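You operate a simulated robot arm through the tools that you are given. There is no shell and no other tool.

The job below is to be done with a simulated robot arm. You get a single attempt, and the scene is never put back.

JOB
Wipe the dust off the grey rail, then oil that patch.
Fine: purple cloth for the dust, yellow cloth with oil from the tin; put the two cloths back. A coat counts when it lies all over at full strength: go over it till it gets no stronger. What is to be rubbed or washed off counts as gone when no trace of it is left.

It is judged by the outcome, as a careful person would: the job done as asked, and still so three seconds after it is handed in. It fails if anything else is knocked over, pushed out of place, dropped, spilled or broken. Flat cloth is picked up by pressing the open fingertips on it (5 to 10 N) and closing them slowly along it; thin cloth reads only 2 to 8 mm in the jaws.

ROBOT AND FRAMES
A 7-joint arm with a two-finger parallel gripper, fixed in place. Base frame: the origin is at the foot of the arm, x ahead of it, y to its left, z up; the work surface is at about z = 86. Lengths are in cm, angles in degrees, forces in N, time in s.
Its first joint turns from -132.0 to 132.0 degrees. Payload 3.91 kg.
The tool frame sits at the grasp point between the pads (the TCP): z along the fingers, y along the line on which they close. The tips reach 3 cm beyond it. Largest opening 11 cm; finger width 2, thickness 1; the body of the gripper, 4.8 by 11.2 cm, starts 5.5 cm behind the TCP.
Orientation is that of the tool frame in the base frame, as a unit quaternion [x, y, z, w]. With the fingers straight down and closing along the base's y, the tool's x points along the base's -x, its y along +y and its z along -z.

CONTROLS
- The arm moves only by the tool arm_command. Its argument "rows" is a list of rows, each a list of 6 numbers: the shift along the base's x, y, z in cm, then the turn, a rotation vector about the base's x, y, z in degrees. In form: [[dx, dy, dz, ax, ay, az], ...]. A call has 1 to 20 rows; each row is the pose to reach, as a shift and turn from the pose commanded when the call began. "claw" is the gripper command, from -1 (shut) to 1 (fully open), values between in proportion, set as the call begins (left out, the last holds). Rows are played at 5 a second. More than 5 cm and 8.6 degrees between two rows, or a gripper value outside its range, and nothing of the call is played. A pose out of reach is approached as far as the arm can. The call stops where the force on the tool passes 40 N (or 10 N more than at its start, if that is more) or the arm is blocked; 0.2 s more then pass. The fingers move at their own pace (about 10.8 cm/s each) and stop on an object; they squeeze with about 28 N. The grip force told is the motor's: it shows also when the fingers shut on nothing. Time passes only in rows, and 0.2 s behind the last, so rows that repeat a pose let the fingers close. The reply holds the time, the measured pose of the TCP, the force on the tool along the base axes, the opening and the grip force, in the units named above and with some noise, with the torque about the TCP (base axes, N m) and any sound that the robot's microphone picked up.
- Cameras (640 x 400 px; columns grow to the right, rows downward): "scene" is fixed at [6.58, 51.03, 161.58]; the picture's right is [0.01, -1.00, 0.00], its down [-0.81, -0.01, -0.59] and it looks along [0.59, 0.00, -0.81] (base axes); focal length 316 px, centre (320, 200). "wrist" rides on the gripper at [7.2, 1.7, -10.3] in the tool frame; the picture's right is [-0.23, 0.97, 0.00], its down [-0.76, -0.18, -0.62] and it looks along [-0.61, -0.14, 0.78] (tool axes); focal length 222 px, centre (320, 200). There is no depth. A picture from a camera that has moved, and an enlarged one, comes with that camera's place and axes in the base frame and with its lens. The place of the scene camera against the robot may be out by one fixed shift of up to 2.5 cm in any direction.
- snapshot(camera): a new picture of that camera. The clock stands still meanwhile.
- zoom(camera, box): a new picture of the part [left, top, right, bottom] of that camera's present view, enlarged. The clock stands still meanwhile.
- job_done(): hands the job in; it is judged then, once.

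Nothing tells you positions but the pictures and the camera data. Unless the task says otherwise, let go and move clear before handing in.

The tools are called after "Request:" as a command line: name --pt "numbers of a row" for each row, then --argument value for the rest, lists and objects as JSON in quotes. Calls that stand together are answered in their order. arm_command: Moves the arm, as the interface text tells. Its arguments: {"type":"object","properties":{"rows":{"type":"array"},"claw":{"type":"number"}},"required":["rows"]} The other tools are called the same way: snapshot (camera) takes a picture; zoom (camera, box) takes an enlarged picture of a part of a camera's view; job_done () hands the job in.

At the start:

```text
time: 0.0
ee_pos: [36.86, 40.01, 110.84]
tcp_rot: [0.001, 1.0, -0.001, 0.001]
wrist_force: [-0.4, -0.4, 0.5]
ft_torque: [-0.02, 0.0, -0.03]
grip_width: 10.97
grip_force: 0.1
```

scene: 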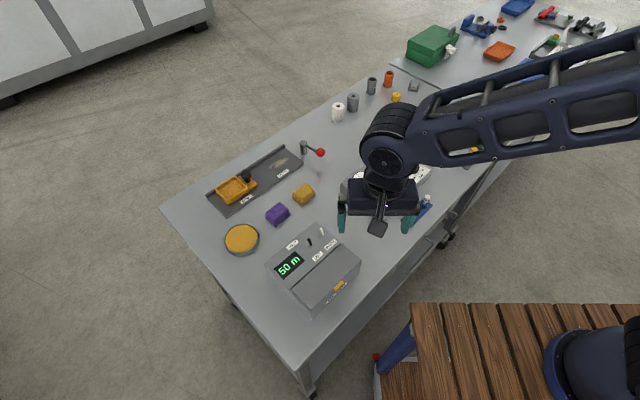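
wrist: 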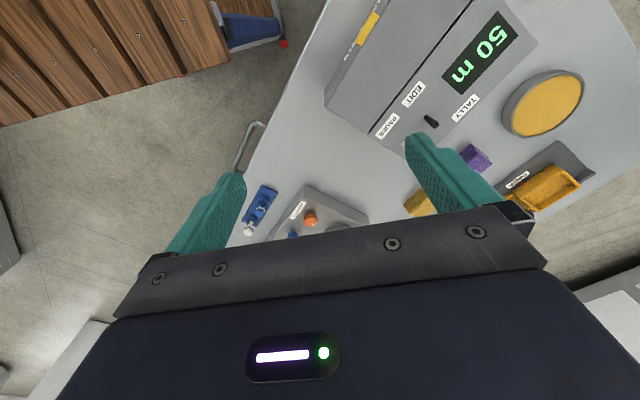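

I see a bench with a grey rail (with an orange slider), a purple block-like cloth, a yellow block-like cloth, a round tin with orange-yellow content and a machine with a display. I'll zoom in to examine before moving.

Request:
zoom --camera "scene" --box '[190, 120, 350, 220]'

Request:
zoom --camera "scene" --box '[210, 170, 370, 270]'

Request:
zoom --camera "scene" --box '[300, 60, 460, 160]'

Request:
snapshot --camera "wrist"

```text
4.00 times, centred on (270, 170) of scene
camera zoom: at [6.58, 51.03, 161.58], right [0.01, -1.0, 0.0], down [-0.81, -0.01, -0.59], along [0.59, 0.0, -0.81], focal length 1265 px, centre (520, 320)
```

zoom: 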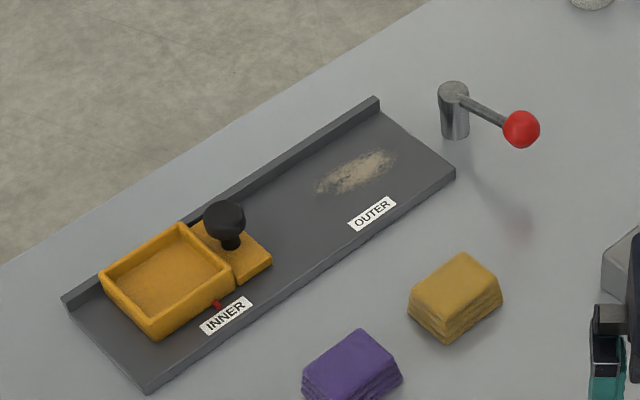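

```text
4.00 times, centred on (290, 220) of scene
camera zoom: at [6.58, 51.03, 161.58], right [0.01, -1.0, 0.0], down [-0.81, -0.01, -0.59], along [0.59, 0.0, -0.81], focal length 1265 px, centre (440, 120)
```

zoom: 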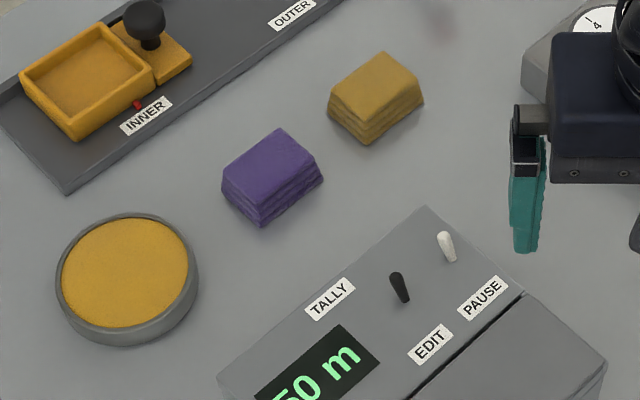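

```text
4.00 times, centred on (380, 110) of scene
camera zoom: at [6.58, 51.03, 161.58], right [0.01, -1.0, 0.0], down [-0.81, -0.01, -0.59], along [0.59, 0.0, -0.81], focal length 1265 px, centre (80, 560)
```

zoom: 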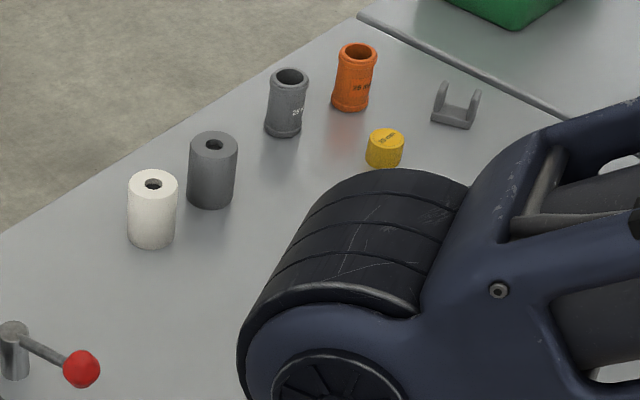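

```text
taken
camera wrist: at [29.78, 41.76, 121.38], right [0.23, 0.97, 0.0], down [0.76, -0.18, 0.62], along [0.61, -0.14, -0.78], focal length 222 px, centre (320, 200)
```

wrist: 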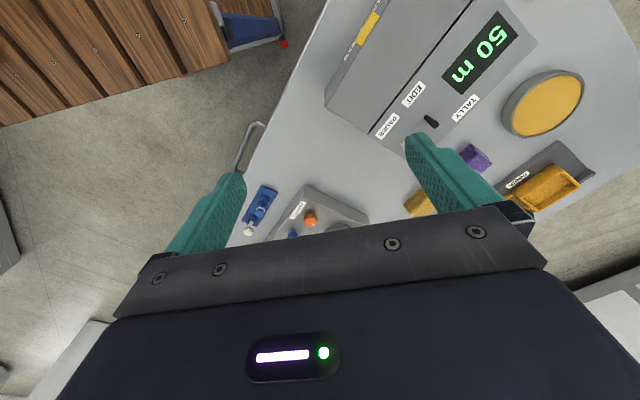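

The purple cloth is a folded pad near (57, 63), the yellow one near (64, 56), the tin near (47, 72), and the dust patch on the rail near (75, 64) by the OUTER label. The rail runs at about −44° in base axes. I'll turn the tool +46° and move above the purple cloth for a close look with the wrist camera.

Request:
arm_command --pt "2.4 2.8 0 0 0 5.75" --pt "4.8 5.6 0 0 0 11.5" --pt "7.2 8.4 0 0 0 17.25" --pt "9.6 11.2 0 0 0 23" --pt "12 14 0 0 0 28.75" --pt "14.4 16.8 0 0 0 34.5" --pt "16.8 19.6 0 0 0 40.25" --pt "19.2 22.4 0 0 0 46" --pt "19.2 22.4 0 0 0 46" --claw 1

Request:
snapshot --camera "wrist"

Request:
snapshot --camera "scene"

```text
time: 2.0
ee_pos: [56.22, 62.2, 111.11]
tcp_rot: [-0.391, 0.92, 0.0, 0.0]
wrist_force: [0.1, 1.0, -0.3]
ft_torque: [-0.01, 0.0, 0.03]
grip_width: 11.03
grip_force: 0.0
```

```text
taken
camera wrist: at [50.09, 58.31, 121.44], right [-0.54, 0.84, 0.0], down [0.66, 0.43, 0.62], along [0.52, 0.34, -0.78], focal length 222 px, centre (320, 200)
```

wrist: 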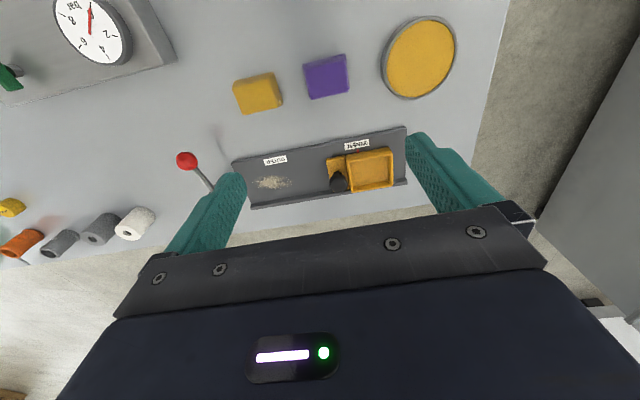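

```text
taken
```

scene: 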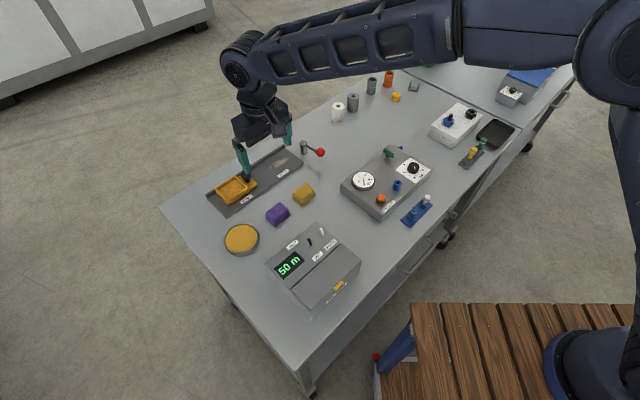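

The wrist view now shows both cloths, the tin and the rail. I'll enlarge these to fix their positions.

Request:
zoom --camera "wrist" --box '[220, 0, 480, 162]'

Request:
zoom --camera "wrist" --box '[220, 120, 420, 220]'

Request:
zoom --camera "scene" --box '[210, 130, 350, 260]'

```text
2.46 times, centred on (350, 81) of wrist
camera zoom: at [50.09, 58.31, 121.44], right [-0.54, 0.84, 0.0], down [0.66, 0.43, 0.62], along [0.52, 0.34, -0.78], focal length 547 px, centre (246, 493)
```

zoom: 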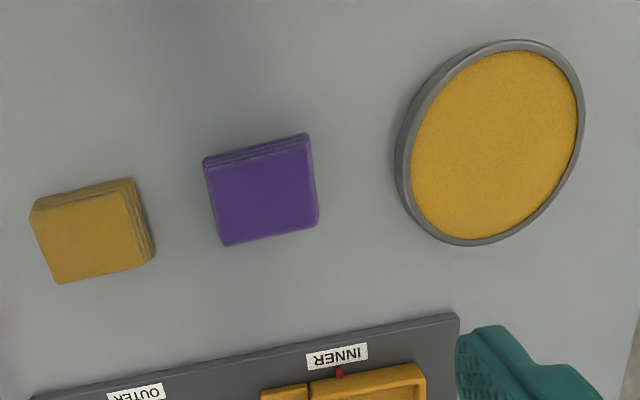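

```text
3.20 times, centred on (320, 170) of wrist
camera zoom: at [50.09, 58.31, 121.44], right [-0.54, 0.84, 0.0], down [0.66, 0.43, 0.62], along [0.52, 0.34, -0.78], focal length 711 px, centre (320, 296)
```

zoom: 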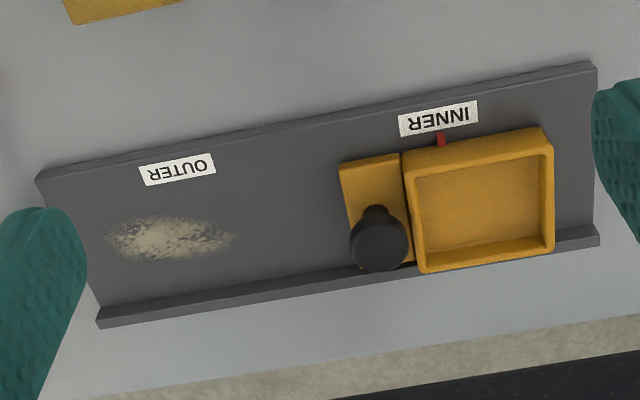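

```text
3.08 times, centred on (280, 195) of scene
camera zoom: at [6.58, 51.03, 161.58], right [0.01, -1.0, 0.0], down [-0.81, -0.01, -0.59], along [0.59, 0.0, -0.81], focal length 973 px, centre (443, 215)
```

zoom: 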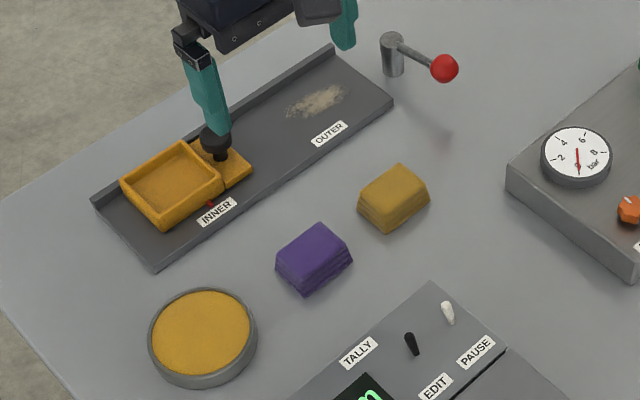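

From the wrist camera: purple pad centre ≈ (54.5, 62.3), yellow ≈ (61.4, 55.2), tin ≈ (46.1, 71.2), dust ≈ (74.4, 63.8), and both pads line up with the tool's present yaw. I'll lower over the purple pad and look again.

Request:
arm_command --pt "-0.5 0 -3.5 0 0 0" --pt "-1.0 0 -7 0 0 0" --pt "-1.65 0 -10.5 0 0 0" --pt "-1.65 0 -10.5 0 0 0" --pt "-1.65 0 -10.5 0 0 0"

Request:
snapshot --camera "wrist"

Request:
zoom --camera "scene" --box '[210, 130, 350, 260]'

```text
time: 3.2
ee_pos: [54.59, 62.42, 100.59]
tcp_rot: [-0.39, 0.921, 0.0, 0.0]
wrist_force: [0.7, -0.3, 0.4]
ft_torque: [0.01, -0.01, -0.04]
grip_width: 11.0
grip_force: 0.0
```

```text
taken
camera wrist: at [48.62, 58.47, 111.03], right [-0.54, 0.84, 0.0], down [0.66, 0.42, 0.62], along [0.52, 0.34, -0.78], focal length 222 px, centre (320, 200)
```

wrist: 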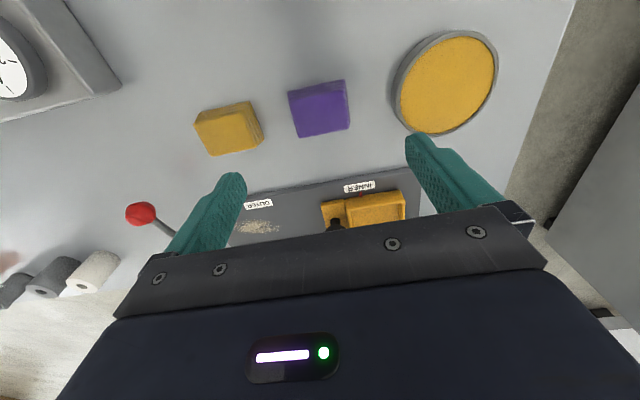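

```text
3.08 times, centred on (280, 195) of scene
camera zoom: at [6.58, 51.03, 161.58], right [0.01, -1.0, 0.0], down [-0.81, -0.01, -0.59], along [0.59, 0.0, -0.81], focal length 973 px, centre (443, 215)
```

zoom: 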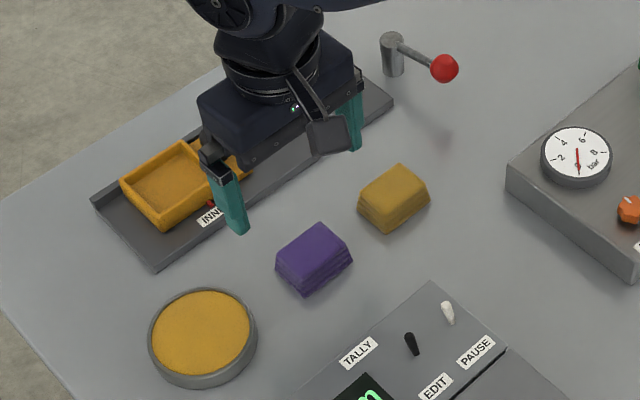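

The purple pad lies just below the open fingers; I'll enlarge to pin down its centre.

Request:
zoom --camera "wrist" --box '[180, 60, 360, 172]'

```text
3.56 times, centred on (270, 116) of wrist
camera zoom: at [48.62, 58.47, 111.03], right [-0.54, 0.84, 0.0], down [0.66, 0.42, 0.62], along [0.52, 0.34, -0.78], focal length 790 px, centre (498, 499)
```

zoom: 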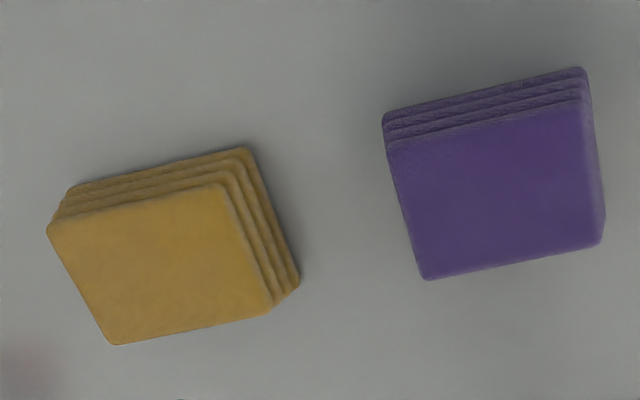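

The purple pad is centred right under the TCP at about (54.6, 62.4), roughly 5.7 × 4.3 × 2.3 cm. The yellow pad is close by, so I'll narrow the opening to 8.5 cm and go down in steps.

Request:
arm_command --pt "0 0 0 0 0 0" --pt "0 0 0 0 0 0" --pt "0 0 -3.5 0 0 0" --pt "0 0 -7 0 0 0" --pt "0 0 -7 0 0 0" --claw 0.545

Request:
snapshot --camera "wrist"

Request:
zoom --camera "scene" --box '[220, 150, 350, 240]'

```text
time: 4.4
ee_pos: [54.73, 62.43, 93.37]
tcp_rot: [-0.39, 0.921, -0.001, 0.0]
wrist_force: [0.0, 0.6, -0.1]
ft_torque: [0.03, 0.02, -0.01]
grip_width: 8.47
grip_force: 0.0
```

```text
taken
camera wrist: at [48.6, 58.43, 103.83], right [-0.54, 0.84, 0.0], down [0.66, 0.42, 0.62], along [0.52, 0.34, -0.78], focal length 222 px, centre (320, 200)
```

wrist: 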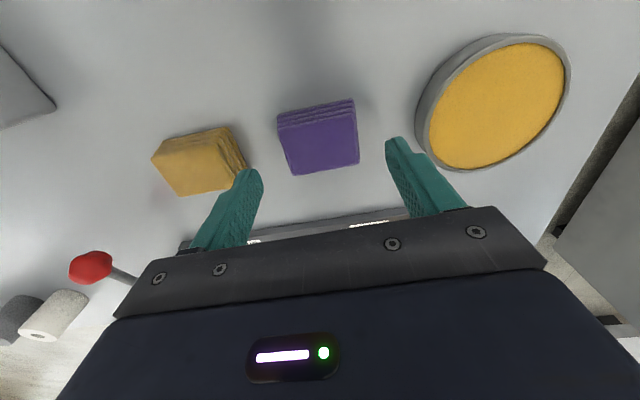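

```text
4.44 times, centred on (285, 195) of scene
camera zoom: at [6.58, 51.03, 161.58], right [0.01, -1.0, 0.0], down [-0.81, -0.01, -0.59], along [0.59, 0.0, -0.81], focal length 1405 px, centre (476, 222)
```

zoom: 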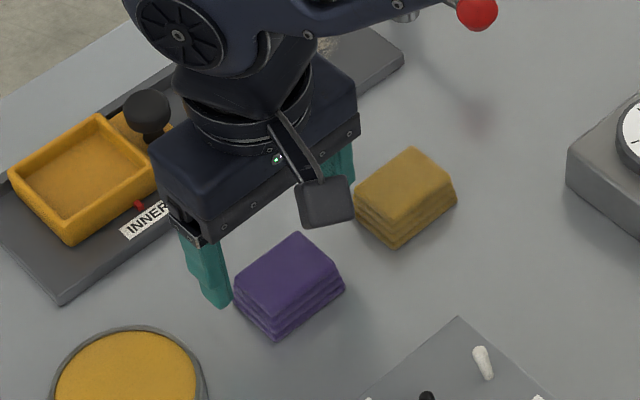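

The pad sits between the fingers. I'll check its centring closely before the final descent.

Request:
zoom --camera "wrist" --box '[220, 80, 420, 205]'

```text
3.20 times, centred on (320, 142) of wrist
camera zoom: at [48.6, 58.43, 103.83], right [-0.54, 0.84, 0.0], down [0.66, 0.42, 0.62], along [0.52, 0.34, -0.78], focal length 711 px, centre (320, 384)
```

zoom: 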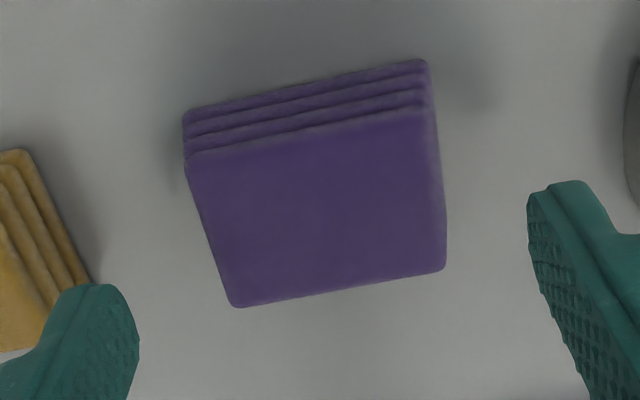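

The pad is centred under the TCP to within a few millimetres. I'll go down so that the fingertips stop about 1 cm above the table and close on it.

Request:
arm_command --pt "0 0 -1.8 0 0 0" --pt "0 0 -3.5 0 0 0" --pt "0 0 -3.5 0 0 0"

Request:
arm_command --pt "0 0 0 0 0 0" --pt "0 0 0 0 0 0" --pt "0 0 0 0 0 0" --claw -1

Request:
zoom --camera "wrist" --box '[220, 80, 420, 205]'

Request:
zoom --camera "scene" --box '[220, 150, 350, 240]'

```text
time: 5.2
ee_pos: [54.61, 62.45, 89.84]
tcp_rot: [-0.391, 0.92, 0.0, 0.001]
wrist_force: [-0.5, 0.5, 0.6]
ft_torque: [-0.02, 0.01, 0.02]
grip_width: 8.5
grip_force: 0.1
```

```text
time: 6.0
ee_pos: [54.56, 62.58, 89.74]
tcp_rot: [-0.391, 0.92, 0.0, 0.001]
wrist_force: [0.2, 0.1, -0.1]
ft_torque: [-0.01, 0.02, 0.01]
grip_width: 5.89
grip_force: 27.6
```

```text
3.20 times, centred on (320, 142) of wrist
camera zoom: at [48.48, 58.53, 100.28], right [-0.54, 0.84, 0.0], down [0.66, 0.42, 0.62], along [0.52, 0.34, -0.78], focal length 711 px, centre (320, 384)
```

zoom: 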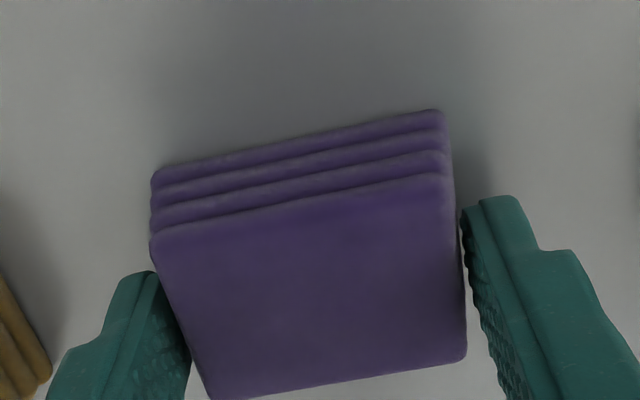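

```text
4.44 times, centred on (285, 195) of scene
camera zoom: at [6.58, 51.03, 161.58], right [0.01, -1.0, 0.0], down [-0.81, -0.01, -0.59], along [0.59, 0.0, -0.81], focal length 1405 px, centre (476, 222)
```

zoom: 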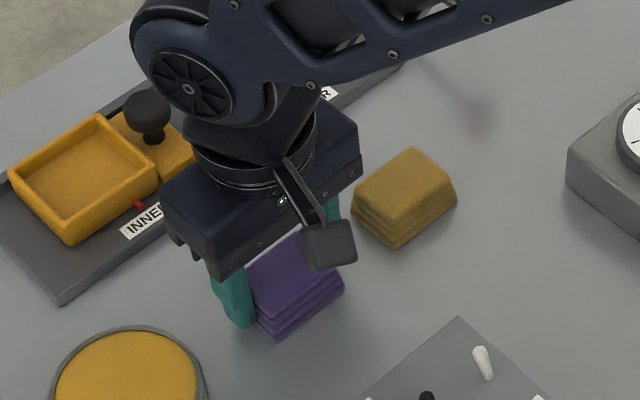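

The pad is held (5.89 cm, about 28 N). I'll lift it and carry it toward the rail, stopping short for a fresh look at the dust.

Request:
arm_command --pt "0 0 2 0 0 0" --pt "0 0 5 0 0 0" --pt "0 0 8 0 0 0" --pt "0 0 10 0 0 0" --pt "4 -0.3 10 0 0 0" --pt "8 -0.6 10 0 0 0" --pt "12 -1 10 0 0 0" --pt "12 -1 10 0 0 0"

Request:
snapshot --camera "wrist"

Request:
snapshot --camera "scene"

```text
time: 7.8
ee_pos: [66.56, 61.7, 100.17]
tcp_rot: [-0.39, 0.921, 0.0, 0.0]
wrist_force: [-0.5, 0.1, 0.4]
ft_torque: [-0.01, 0.0, -0.02]
grip_width: 0.0
grip_force: 28.0
```

```text
taken
camera wrist: at [60.46, 57.71, 110.68], right [-0.54, 0.84, 0.0], down [0.66, 0.42, 0.62], along [0.52, 0.34, -0.78], focal length 222 px, centre (320, 200)
```

wrist: 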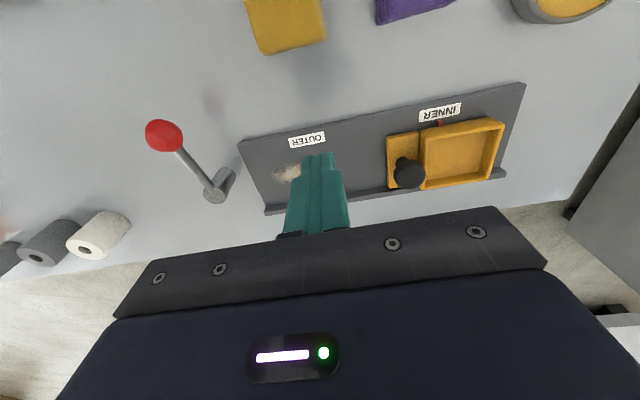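

```text
taken
```

scene: 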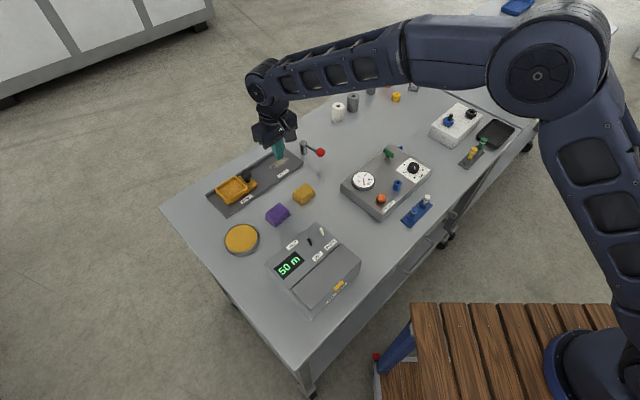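

The gripper is now empty: the purple pad slipped out of the fingers on lifting and appears to be still near its place. I'll look closely at how it lies.

Request:
zoom --camera "scene" --box '[220, 150, 350, 240]'

Request:
zoom --camera "wrist" --box '[200, 60, 540, 220]'

```text
4.44 times, centred on (285, 195) of scene
camera zoom: at [6.58, 51.03, 161.58], right [0.01, -1.0, 0.0], down [-0.81, -0.01, -0.59], along [0.59, 0.0, -0.81], focal length 1405 px, centre (476, 222)
```

zoom: 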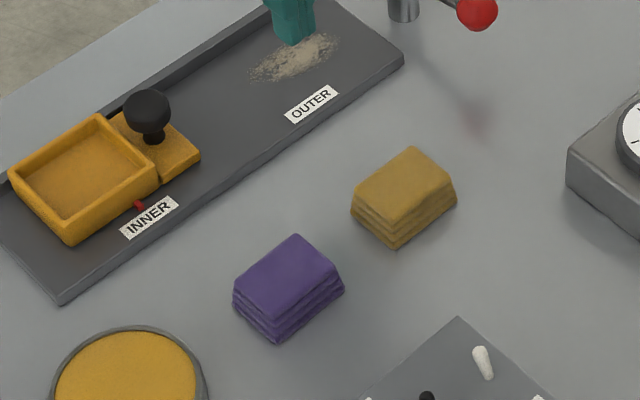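

```text
1.88 times, centred on (370, 140) of wrist
camera zoom: at [60.46, 57.71, 110.68], right [-0.54, 0.84, 0.0], down [0.66, 0.42, 0.62], along [0.52, 0.34, -0.78], focal length 418 px, centre (226, 313)
```

zoom: 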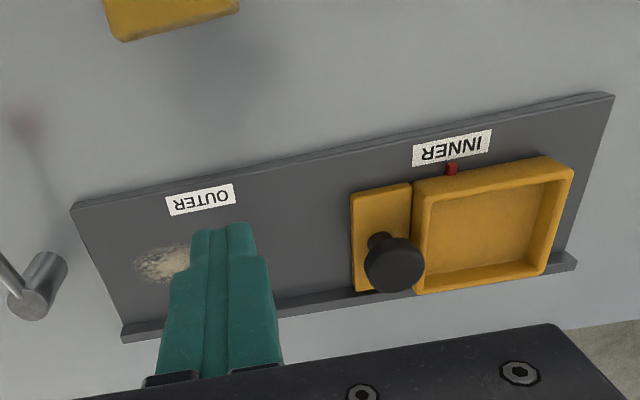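

The purple pad lies where it was, so the fingers simply slid off it. I'll go back above it, look again, and take a deeper grip with a slow, checked lift.

Request:
arm_command --pt "0 0 0 0 0 0" --pt "-4 0.3 0 0 0 0" --pt "-8 0.6 0 0 0 0" --pt "-12 1 0 0 0 0" --pt "-12 1 0 0 0 0" --pt "-12 1 -3 0 0 0" --pt "-12 1 -6 0 0 0" --pt "-12 1 -6 0 0 0" --claw 0.545

Request:
zoom --camera "wrist" --box '[220, 80, 420, 205]'

```text
time: 9.6
ee_pos: [54.64, 62.63, 93.91]
tcp_rot: [-0.39, 0.921, 0.0, -0.001]
wrist_force: [1.0, -0.8, 0.7]
ft_torque: [0.05, -0.01, -0.03]
grip_width: 8.48
grip_force: 0.1
```

```text
3.20 times, centred on (320, 142) of wrist
camera zoom: at [48.38, 58.59, 104.36], right [-0.54, 0.84, 0.0], down [0.66, 0.42, 0.62], along [0.52, 0.34, -0.78], focal length 711 px, centre (320, 384)
```

zoom: 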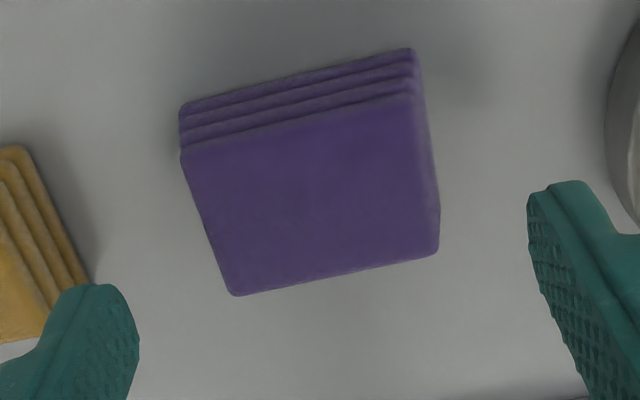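

The pad has not moved; its centre is still under the TCP. I'll descend about half a centimetre deeper than before.

Request:
arm_command --pt "0 0 -2 0 0 0" --pt "0 0 -3.5 0 0 0" --pt "0 0 -4.1 0 0 0" --pt "0 0 -4.6 0 0 0" --pt "0 0 -4.6 0 0 0"

Request:
arm_command --pt "0 0 0 0 0 0" --pt "0 0 0 0 0 0" --pt "0 0 0 0 0 0" --pt "0 0 0 0 0 0" --claw -1

Request:
arm_command --pt "0 0 0.15 0 0 0" --pt "0 0 0.3 0 0 0" --pt "0 0 0.45 0 0 0" --pt "0 0 0.6 0 0 0" --pt "0 0 0.6 0 0 0"

Request:
zoom --camera "scene" --box '[220, 150, 350, 240]'

Request:
zoom --camera "wrist" --box '[220, 80, 420, 205]'

```text
time: 10.8
ee_pos: [54.37, 62.57, 89.33]
tcp_rot: [-0.392, 0.92, 0.0, 0.0]
wrist_force: [-0.2, -1.3, 0.5]
ft_torque: [-0.01, 0.01, 0.0]
grip_width: 8.52
grip_force: 0.0
```

```text
time: 11.8
ee_pos: [54.49, 62.57, 89.29]
tcp_rot: [-0.391, 0.92, -0.001, 0.001]
wrist_force: [0.0, 0.2, -0.7]
ft_torque: [-0.01, -0.01, -0.02]
grip_width: 5.91
grip_force: 28.4
```

```text
time: 13.0
ee_pos: [54.42, 62.45, 89.84]
tcp_rot: [-0.39, 0.921, 0.0, 0.0]
wrist_force: [-0.4, 0.6, -0.7]
ft_torque: [0.01, -0.01, 0.03]
grip_width: 5.93
grip_force: 27.7
```

```text
4.44 times, centred on (285, 195) of scene
camera zoom: at [6.58, 51.03, 161.58], right [0.01, -1.0, 0.0], down [-0.81, -0.01, -0.59], along [0.59, 0.0, -0.81], focal length 1405 px, centre (476, 222)
```

zoom: 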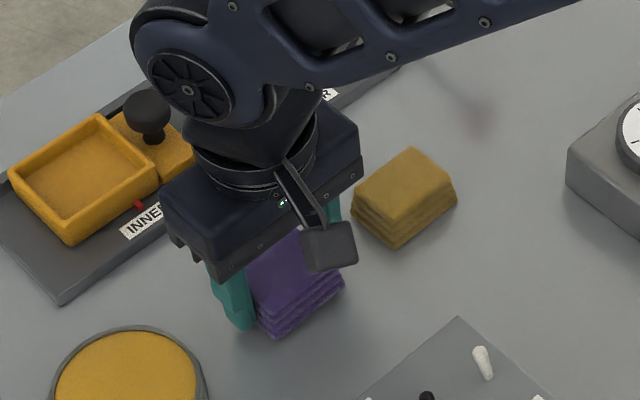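

```text
3.20 times, centred on (320, 142) of wrist
camera zoom: at [48.3, 58.47, 100.36], right [-0.54, 0.84, 0.0], down [0.66, 0.42, 0.62], along [0.52, 0.34, -0.78], focal length 711 px, centre (320, 384)
```

zoom: 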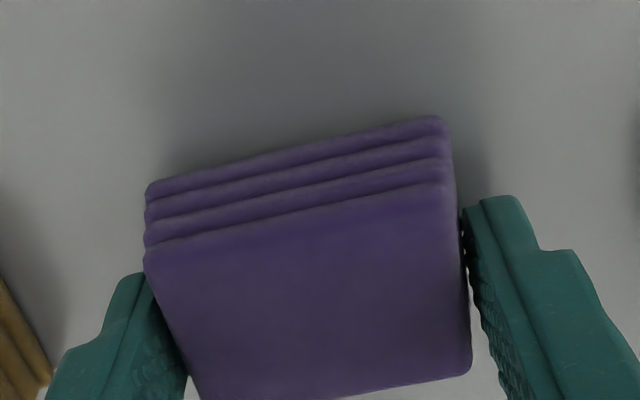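

This time the pad seems to be rising with the fingers. I'll keep lifting slowly and check.

Request:
arm_command --pt "0 0 0.2 0 0 0" --pt "0 0 0.5 0 0 0" --pt "0 0 0.8 0 0 0" --pt "0 0 1.2 0 0 0" --pt "0 0 1.6 0 0 0" --pt "0 0 2.0 0 0 0" --pt "0 0 2.0 0 0 0"

Request:
zoom --camera "scene" --box '[220, 150, 350, 240]'

Request:
zoom --camera "wrist" --box '[220, 80, 420, 205]'

```text
time: 14.6
ee_pos: [54.46, 62.49, 91.73]
tcp_rot: [-0.391, 0.92, -0.001, 0.0]
wrist_force: [0.0, -0.1, -0.8]
ft_torque: [-0.05, -0.02, 0.01]
grip_width: 5.92
grip_force: 28.1
```

```text
4.44 times, centred on (285, 195) of scene
camera zoom: at [6.58, 51.03, 161.58], right [0.01, -1.0, 0.0], down [-0.81, -0.01, -0.59], along [0.59, 0.0, -0.81], focal length 1405 px, centre (476, 222)
```

zoom: 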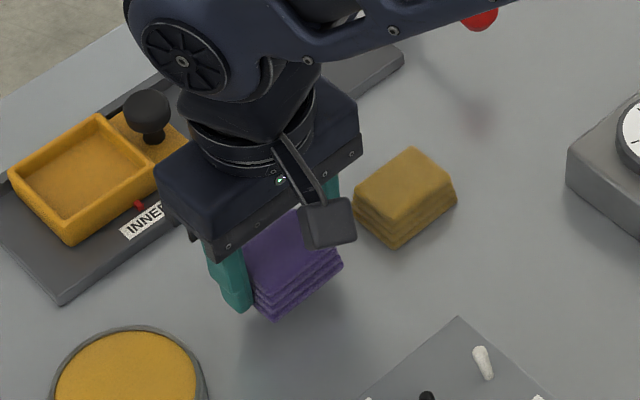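

```text
3.20 times, centred on (320, 142) of wrist
camera zoom: at [48.4, 58.4, 102.26], right [-0.54, 0.84, 0.0], down [0.66, 0.42, 0.62], along [0.52, 0.34, -0.78], focal length 711 px, centre (320, 384)
```

zoom: 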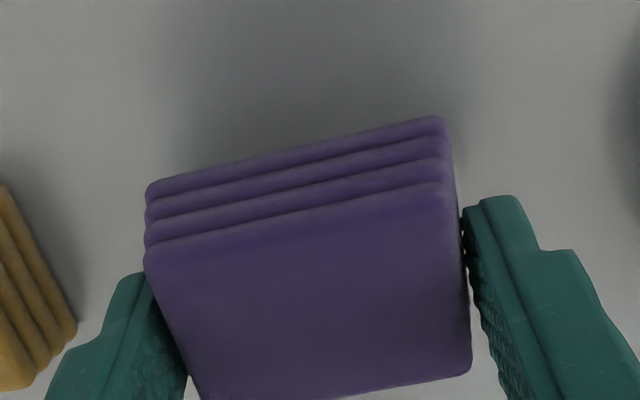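

The pad is firmly held and clear of the table. I'll raise it and carry it gently to above the dust patch at about (74.2, 63.7).

Request:
arm_command --pt "0 0 0.5 0 0 0" --pt "0 0 1.5 0 0 0" --pt "0 0 3 0 0 0" --pt "0 0 4.5 0 0 0" --pt "0 0 5.5 0 0 0" --pt "0.5 0 6 0 0 0" --pt "2 0.1 6 0 0 0" --pt "4 0.2 6 0 0 0" --pt "6 0.3 6 0 0 0" --pt "8 0.4 6 0 0 0" --pt "10 0.5 6 0 0 0" --pt "12 0.6 6 0 0 0" --pt "14 0.7 6 0 0 0" --pt "16 0.9 6 0 0 0" --pt "17.5 1 6 0 0 0" --pt "18.5 1.1 6 0 0 0" --pt "19.2 1.2 6 0 0 0" --pt "19.6 1.2 6 0 0 0" --pt "19.6 1.2 6 0 0 0"

Request:
snapshot --camera "wrist"

Request:
zoom --camera "scene" --box '[220, 110, 350, 200]'

```text
time: 18.6
ee_pos: [74.02, 63.71, 97.78]
tcp_rot: [-0.391, 0.92, 0.001, 0.0]
wrist_force: [-0.3, 0.8, 0.0]
ft_torque: [0.0, -0.02, -0.02]
grip_width: 5.9
grip_force: 28.4
```

```text
taken
camera wrist: at [67.9, 59.7, 108.39], right [-0.54, 0.84, 0.0], down [0.66, 0.42, 0.62], along [0.52, 0.34, -0.78], focal length 222 px, centre (320, 200)
```

wrist: 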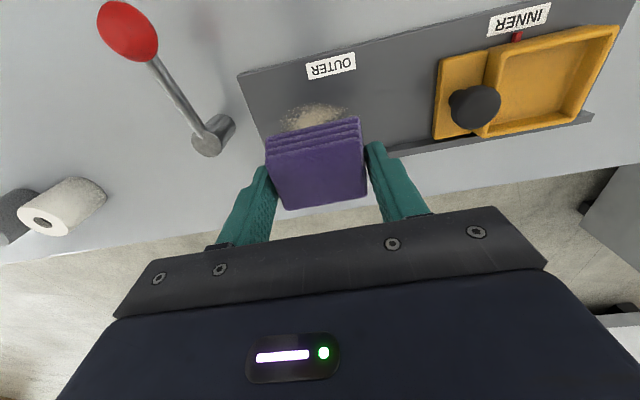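

```text
4.44 times, centred on (285, 155) of scene
camera zoom: at [6.58, 51.03, 161.58], right [0.01, -1.0, 0.0], down [-0.81, -0.01, -0.59], along [0.59, 0.0, -0.81], focal length 1405 px, centre (476, 400)
```

zoom: 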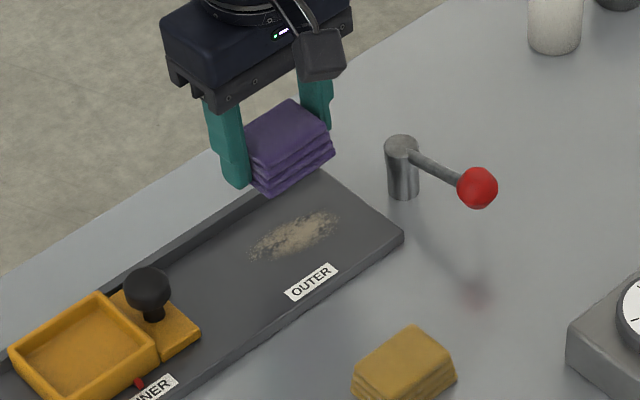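

The pad hangs above the patch; the wrist view puts the patch at z≈87 centred near (73.9, 63.6), matching the TCP. I'll descend until the pad is just above the rail.

Request:
arm_command --pt "0 0 -1.5 0 0 0" --pt "0 0 -3.5 0 0 0" --pt "0 0 -5 0 0 0" --pt "0 0 -6 0 0 0" --pt "0 0 -6.5 0 0 0" --pt "0 0 -6.5 0 0 0"

Request:
zoom --camera "scene" --box '[220, 110, 350, 200]'

Request:
snapshot --camera "wrist"

```text
time: 20.0
ee_pos: [73.92, 63.54, 91.25]
tcp_rot: [-0.391, 0.921, 0.001, 0.0]
wrist_force: [0.4, -0.2, -0.4]
ft_torque: [-0.03, -0.01, 0.03]
grip_width: 5.93
grip_force: 27.3
```

```text
4.44 times, centred on (285, 155) of scene
camera zoom: at [6.58, 51.03, 161.58], right [0.01, -1.0, 0.0], down [-0.81, -0.01, -0.59], along [0.59, 0.0, -0.81], focal length 1405 px, centre (476, 400)
```

zoom: 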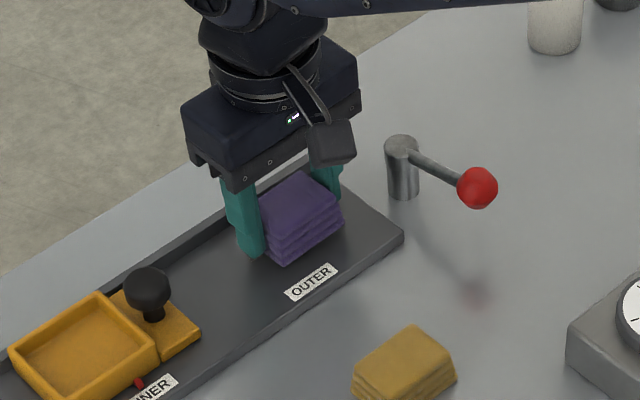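

```text
taken
camera wrist: at [67.78, 59.57, 101.84], right [-0.54, 0.84, 0.0], down [0.66, 0.42, 0.62], along [0.52, 0.34, -0.78], focal length 222 px, centre (320, 200)
```

wrist: 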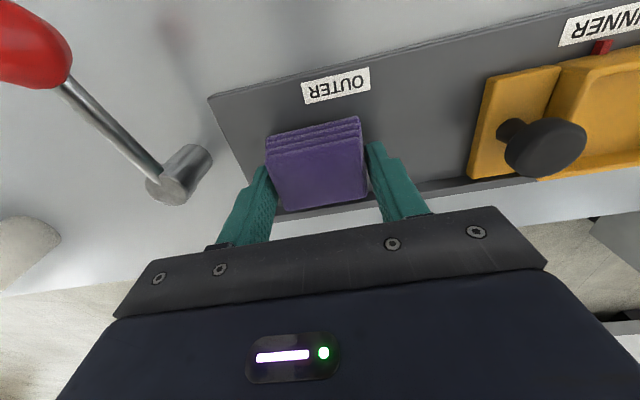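

The pad is just above the patch, clear of the fence and the lever post. I'll lower in small steps until I feel contact.

Request:
arm_command --pt "0 0 -0.2 0 0 0" --pt "0 0 -0.4 0 0 0" --pt "0 0 -0.6 0 0 0" --pt "0 0 -0.6 0 0 0"

Request:
arm_command --pt "0 0 -0.1 0 0 0" --pt "0 0 -0.2 0 0 0" --pt "0 0 -0.2 0 0 0"

Request:
arm_command --pt "0 0 -0.1 0 0 0" --pt "0 0 -0.2 0 0 0" --pt "0 0 -0.2 0 0 0"

```text
time: 21.0
ee_pos: [73.89, 63.56, 90.79]
tcp_rot: [-0.391, 0.92, 0.001, 0.0]
wrist_force: [-0.4, 0.2, 0.1]
ft_torque: [0.03, 0.03, 0.0]
grip_width: 5.93
grip_force: 28.3
```

```text
time: 21.8
ee_pos: [74.02, 63.73, 90.51]
tcp_rot: [-0.392, 0.92, 0.0, -0.001]
wrist_force: [0.3, -0.4, -0.7]
ft_torque: [0.02, -0.03, 0.02]
grip_width: 5.92
grip_force: 27.8
```

```text
time: 22.6
ee_pos: [74.04, 63.62, 90.39]
tcp_rot: [-0.391, 0.92, 0.0, 0.001]
wrist_force: [-2.8, -0.1, 14.4]
ft_torque: [-0.11, 0.11, -0.02]
grip_width: 5.95
grip_force: 27.0
```

Contact was made at about 14 N with the rail at z≈87. I'll ease slightly and rub back and forth along the rail across the patch.

Request:
arm_command --pt "0 0 0.04 0 0 0" --pt "-0.5 0.49 0.04 0 0 0" --pt "-1.07 1.05 0.04 0 0 0" --pt "-1.64 1.62 0.04 0 0 0" --pt "-1.07 1.05 0.04 0 0 0" --pt "-0.5 0.49 0.04 0 0 0" --pt "0 0 0.04 0 0 0" --pt "0.5 -0.49 0.04 0 0 0" --pt "1.07 -1.05 0.04 0 0 0" --pt "1.64 -1.62 0.04 0 0 0" --pt "1.07 -1.05 0.04 0 0 0" --pt "0.5 -0.49 0.04 0 0 0" --pt "0 0 0.04 0 0 0"

Request:
zoom --camera "wrist" --box '[200, 60, 440, 230]'

Request:
zoom --camera "scene" --box '[240, 130, 330, 190]'

```text
time: 25.4
ee_pos: [73.96, 63.69, 90.51]
tcp_rot: [-0.391, 0.92, 0.0, 0.0]
wrist_force: [2.6, -3.8, 12.0]
ft_torque: [-0.12, -0.08, 0.06]
grip_width: 5.93
grip_force: 27.8
```

```text
2.35 times, centred on (320, 145) of wrist
camera zoom: at [67.86, 59.69, 100.96], right [-0.54, 0.84, 0.0], down [0.66, 0.42, 0.62], along [0.52, 0.34, -0.78], focal length 523 px, centre (320, 329)
```

zoom: 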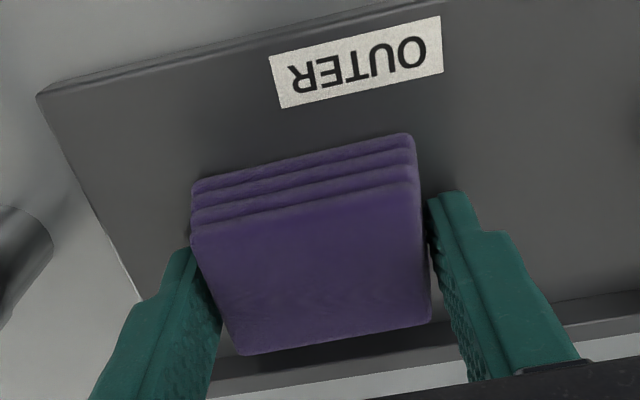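

```text
6.67 times, centred on (285, 160) of scene
camera zoom: at [6.58, 51.03, 161.58], right [0.01, -1.0, 0.0], down [-0.81, -0.01, -0.59], along [0.59, 0.0, -0.81], focal length 2108 px, centre (553, 467)
```

zoom: 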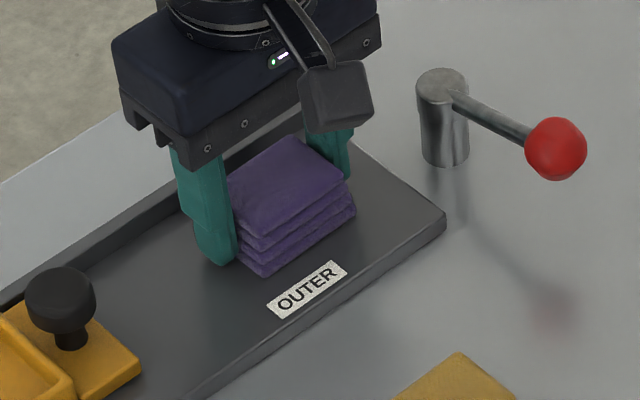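

Rubbing works with steady force and grip. I'll make further passes with small sideways offsets so the whole patch is covered.

Request:
arm_command --pt "-0.28 -0.28 0 0 0 0" --pt "-1.27 0.13 0 0 0 0" --pt "-1.99 0.83 0 0 0 0" --pt "-2.34 1.19 0 0 0 0" --pt "-1.63 0.48 0 0 0 0" --pt "-0.92 -0.22 0 0 0 0" --pt "-0.21 -0.92 0 0 0 0" --pt "0.51 -1.62 0 0 0 0" --pt "1.22 -2.32 0 0 0 0" --pt "1.64 -1.9 0 0 0 0" --pt "2.06 -1.47 0 0 0 0" --pt "1.35 -0.77 0 0 0 0" --pt "0.64 -0.07 0 0 0 0" --pt "-0.08 0.64 0 0 0 0" --pt "-0.79 1.34 0 0 0 0" --pt "-1.5 2.04 0 0 0 0" --pt "-1.07 1.05 0 0 0 0" --pt "-0.36 0.35 0 0 0 0" --pt "0 0 0 0 0 0"

Request:
zoom --camera "wrist" --box '[200, 60, 440, 230]'

Request:
zoom --camera "scene" --box '[240, 130, 330, 190]'

```text
time: 29.4
ee_pos: [73.9, 63.7, 90.57]
tcp_rot: [-0.392, 0.92, 0.0, 0.0]
wrist_force: [-4.9, 5.0, 17.2]
ft_torque: [0.14, 0.13, 0.01]
grip_width: 5.92
grip_force: 28.0
```

```text
2.35 times, centred on (320, 145) of wrist
camera zoom: at [67.82, 59.74, 100.92], right [-0.54, 0.84, 0.0], down [0.66, 0.42, 0.62], along [0.52, 0.34, -0.78], focal length 523 px, centre (320, 329)
```

zoom: 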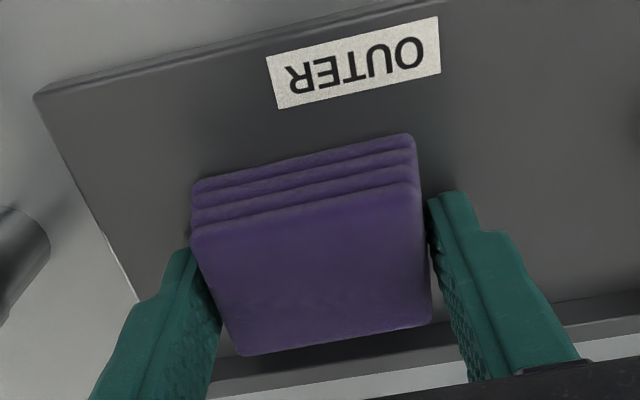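

```text
6.67 times, centred on (285, 160) of scene
camera zoom: at [6.58, 51.03, 161.58], right [0.01, -1.0, 0.0], down [-0.81, -0.01, -0.59], along [0.59, 0.0, -0.81], focal length 2108 px, centre (553, 467)
```

zoom: 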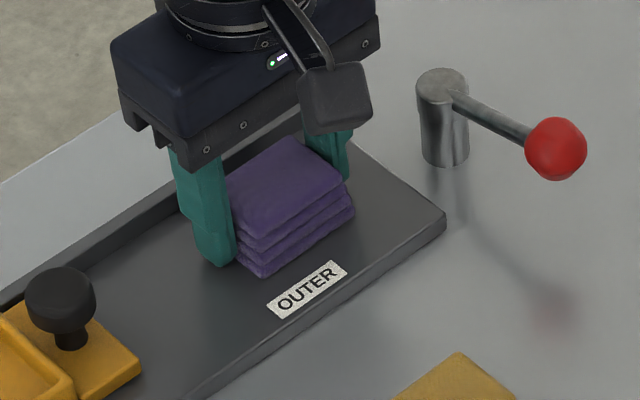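

Nothing dusty shows around the pad. I'll do one repeat of the back-and-forth, then lift off and inspect the patch.

Request:
arm_command --pt "-0.71 0.7 0 0 0 0" --pt "-1.42 1.4 0 0 0 0" --pt "-1.78 1.75 0 0 0 0" --pt "-1.07 1.05 0 0 0 0" --pt "-0.36 0.35 0 0 0 0" --pt "0.36 -0.35 0 0 0 0" --pt "1.07 -1.05 0 0 0 0" --pt "1.78 -1.75 0 0 0 0" --pt "1.07 -1.05 0 0 0 0" --pt "0.36 -0.35 0 0 0 0" --pt "0 0 0 0 0 0" --pt "-0.3 -0.3 0 0 0 0" --pt "-0.6 -0.6 0 0 0 0" --pt "-0.6 -0.6 0.5 0 0 0" --pt "-0.6 -0.6 1.5 0 0 0" --pt "-0.6 -0.6 3 0 0 0" --pt "-0.6 -0.6 5 0 0 0" --pt "-0.6 -0.6 7 0 0 0" --pt "-0.6 -0.6 8 0 0 0" --pt "-0.6 -0.6 8 0 0 0"

Request:
zoom --camera "scene" --box '[240, 130, 330, 190]'

Request:
snapshot --camera "wrist"

```text
time: 33.6
ee_pos: [73.52, 63.06, 98.48]
tcp_rot: [-0.392, 0.92, 0.0, 0.0]
wrist_force: [0.4, 1.1, -0.3]
ft_torque: [0.02, 0.03, -0.03]
grip_width: 5.94
grip_force: 27.6
```

```text
6.67 times, centred on (285, 160) of scene
camera zoom: at [6.58, 51.03, 161.58], right [0.01, -1.0, 0.0], down [-0.81, -0.01, -0.59], along [0.59, 0.0, -0.81], focal length 2108 px, centre (553, 467)
```

zoom: 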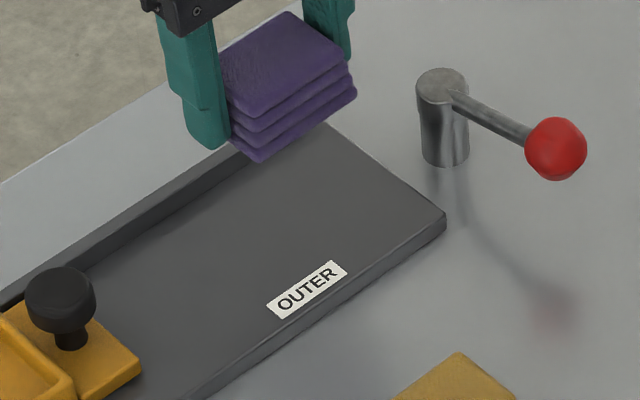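

```text
taken
camera wrist: at [67.37, 59.0, 109.0], right [-0.54, 0.84, 0.0], down [0.66, 0.42, 0.62], along [0.52, 0.34, -0.78], focal length 222 px, centre (320, 200)
```

wrist: 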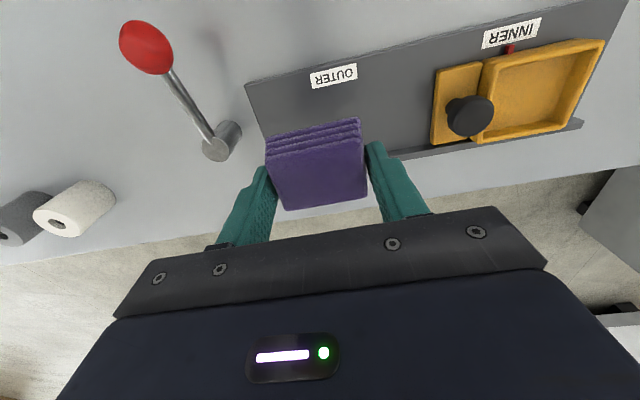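

The patch area looks clean. I'll check with a tighter enlargement for any faint remaining trace before putting the purple cloth back.

Request:
zoom --camera "scene" --box '[262, 148, 302, 176]'

Request:
zoom --camera "wrist" --box '[240, 70, 400, 170]'

```text
14.29 times, centred on (282, 162) of scene
camera zoom: at [6.58, 51.03, 161.58], right [0.01, -1.0, 0.0], down [-0.81, -0.01, -0.59], along [0.59, 0.0, -0.81], focal length 4516 px, centre (863, 743)
```

zoom: 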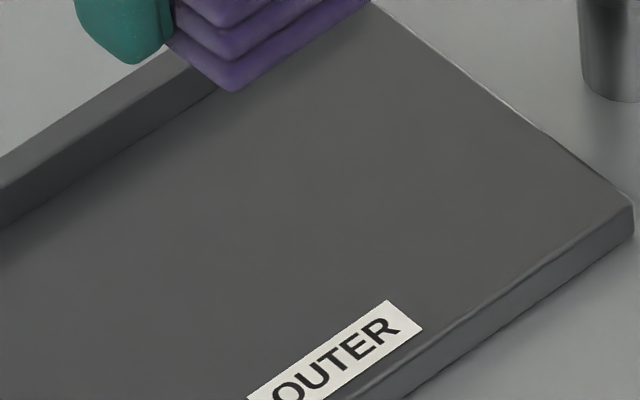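

```text
4.00 times, centred on (320, 120) of wrist
camera zoom: at [67.37, 59.0, 109.0], right [-0.54, 0.84, 0.0], down [0.66, 0.42, 0.62], along [0.52, 0.34, -0.78], focal length 888 px, centre (320, 520)
```

zoom: 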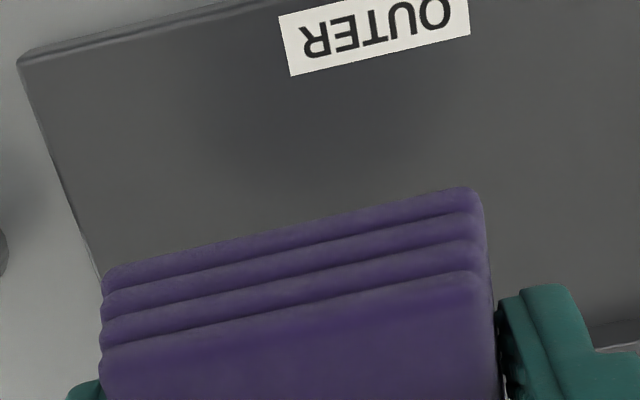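

The patch is clean. I'll carry the purple pad back to its original spot at (54.4, 62.4).

Request:
arm_command --pt "-0.6 0 0 0 0 0" --pt "-2 -0.1 0 0 0 0" --pt "-4 -0.1 0 0 0 0" --pt "-6 -0.2 0 0 0 0" --pt "-8 -0.3 0 0 0 0" --pt "-10 -0.3 0 0 0 0" --pt "-12 -0.4 0 0 0 0" --pt "-14 -0.4 0 0 0 0" --pt "-16 -0.5 0 0 0 0" --pt "-17.5 -0.6 0 0 0 0" --pt "-18.5 -0.6 0 0 0 0" --pt "-19 -0.6 0 0 0 0" --pt "-19 -0.6 -1 0 0 0" --pt "-19 -0.6 -3 0 0 0" --pt "-19 -0.6 -5 0 0 0" --pt "-19 -0.6 -6.5 0 0 0" --pt "-19 -0.6 -7.5 0 0 0" --pt "-19 -0.6 -7.5 0 0 0"

Request:
snapshot --camera "wrist"

Request:
zoom --camera "scene" --box '[220, 150, 350, 240]'

```text
time: 37.4
ee_pos: [54.34, 62.46, 91.04]
tcp_rot: [-0.39, 0.921, 0.0, -0.001]
wrist_force: [0.4, -1.1, -0.7]
ft_torque: [-0.04, 0.0, -0.02]
grip_width: 5.94
grip_force: 28.1
```

```text
taken
camera wrist: at [48.17, 58.47, 101.47], right [-0.54, 0.84, 0.0], down [0.66, 0.42, 0.62], along [0.52, 0.34, -0.78], focal length 222 px, centre (320, 200)
```

wrist: 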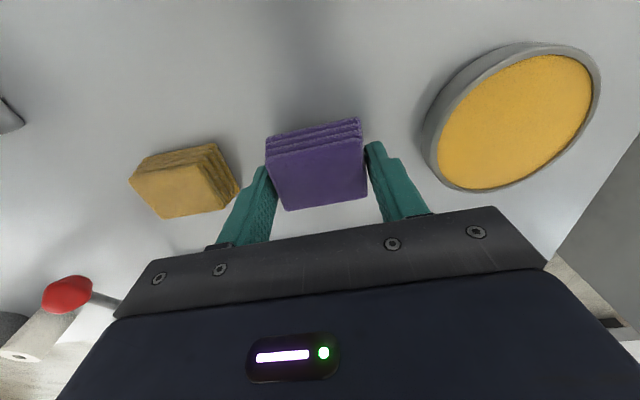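

```text
4.44 times, centred on (285, 195) of scene
camera zoom: at [6.58, 51.03, 161.58], right [0.01, -1.0, 0.0], down [-0.81, -0.01, -0.59], along [0.59, 0.0, -0.81], focal length 1405 px, centre (476, 222)
```

zoom: 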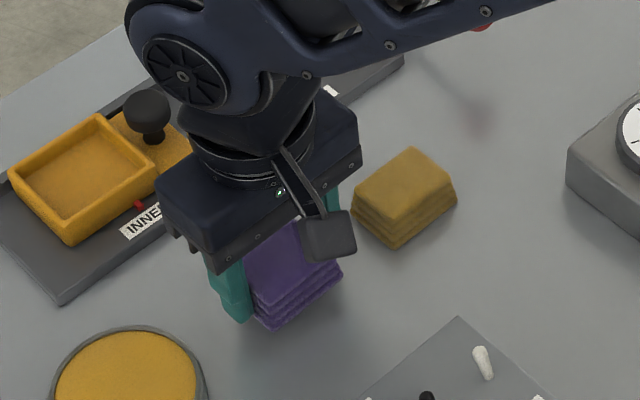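

The pad hovers over its original place. I'll lower it gently until it touches the table.

Request:
arm_command --pt "0 0 -0.5 0 0 0" --pt "0 0 -1.0 0 0 0" --pt "0 0 -1.3 0 0 0" --pt "0 0 -1.5 0 0 0" --pt "0 0 -1.5 0 0 0"

Request:
arm_command --pt "0 0 -0.06 0 0 0" --pt "0 0 -0.12 0 0 0" --pt "0 0 -0.12 0 0 0"

```text
time: 38.6
ee_pos: [54.33, 62.5, 89.4]
tcp_rot: [-0.39, 0.921, 0.0, 0.0]
wrist_force: [-0.5, 0.2, -0.4]
ft_torque: [0.03, -0.02, 0.01]
grip_width: 5.93
grip_force: 28.3
```

```text
time: 39.4
ee_pos: [54.44, 62.33, 89.28]
tcp_rot: [-0.39, 0.921, 0.0, 0.0]
wrist_force: [0.1, -0.3, -1.0]
ft_torque: [0.0, -0.01, 0.01]
grip_width: 5.93
grip_force: 27.4
```

Request:
arm_command --pt "0 0 -0.06 0 0 0" --pt "0 0 -0.1 0 0 0" --pt "0 0 -0.1 0 0 0"

```text
time: 40.2
ee_pos: [54.47, 62.42, 89.33]
tcp_rot: [-0.391, 0.92, 0.0, 0.001]
wrist_force: [2.6, 2.7, 6.2]
ft_torque: [0.01, -0.04, 0.01]
grip_width: 5.91
grip_force: 27.9
```

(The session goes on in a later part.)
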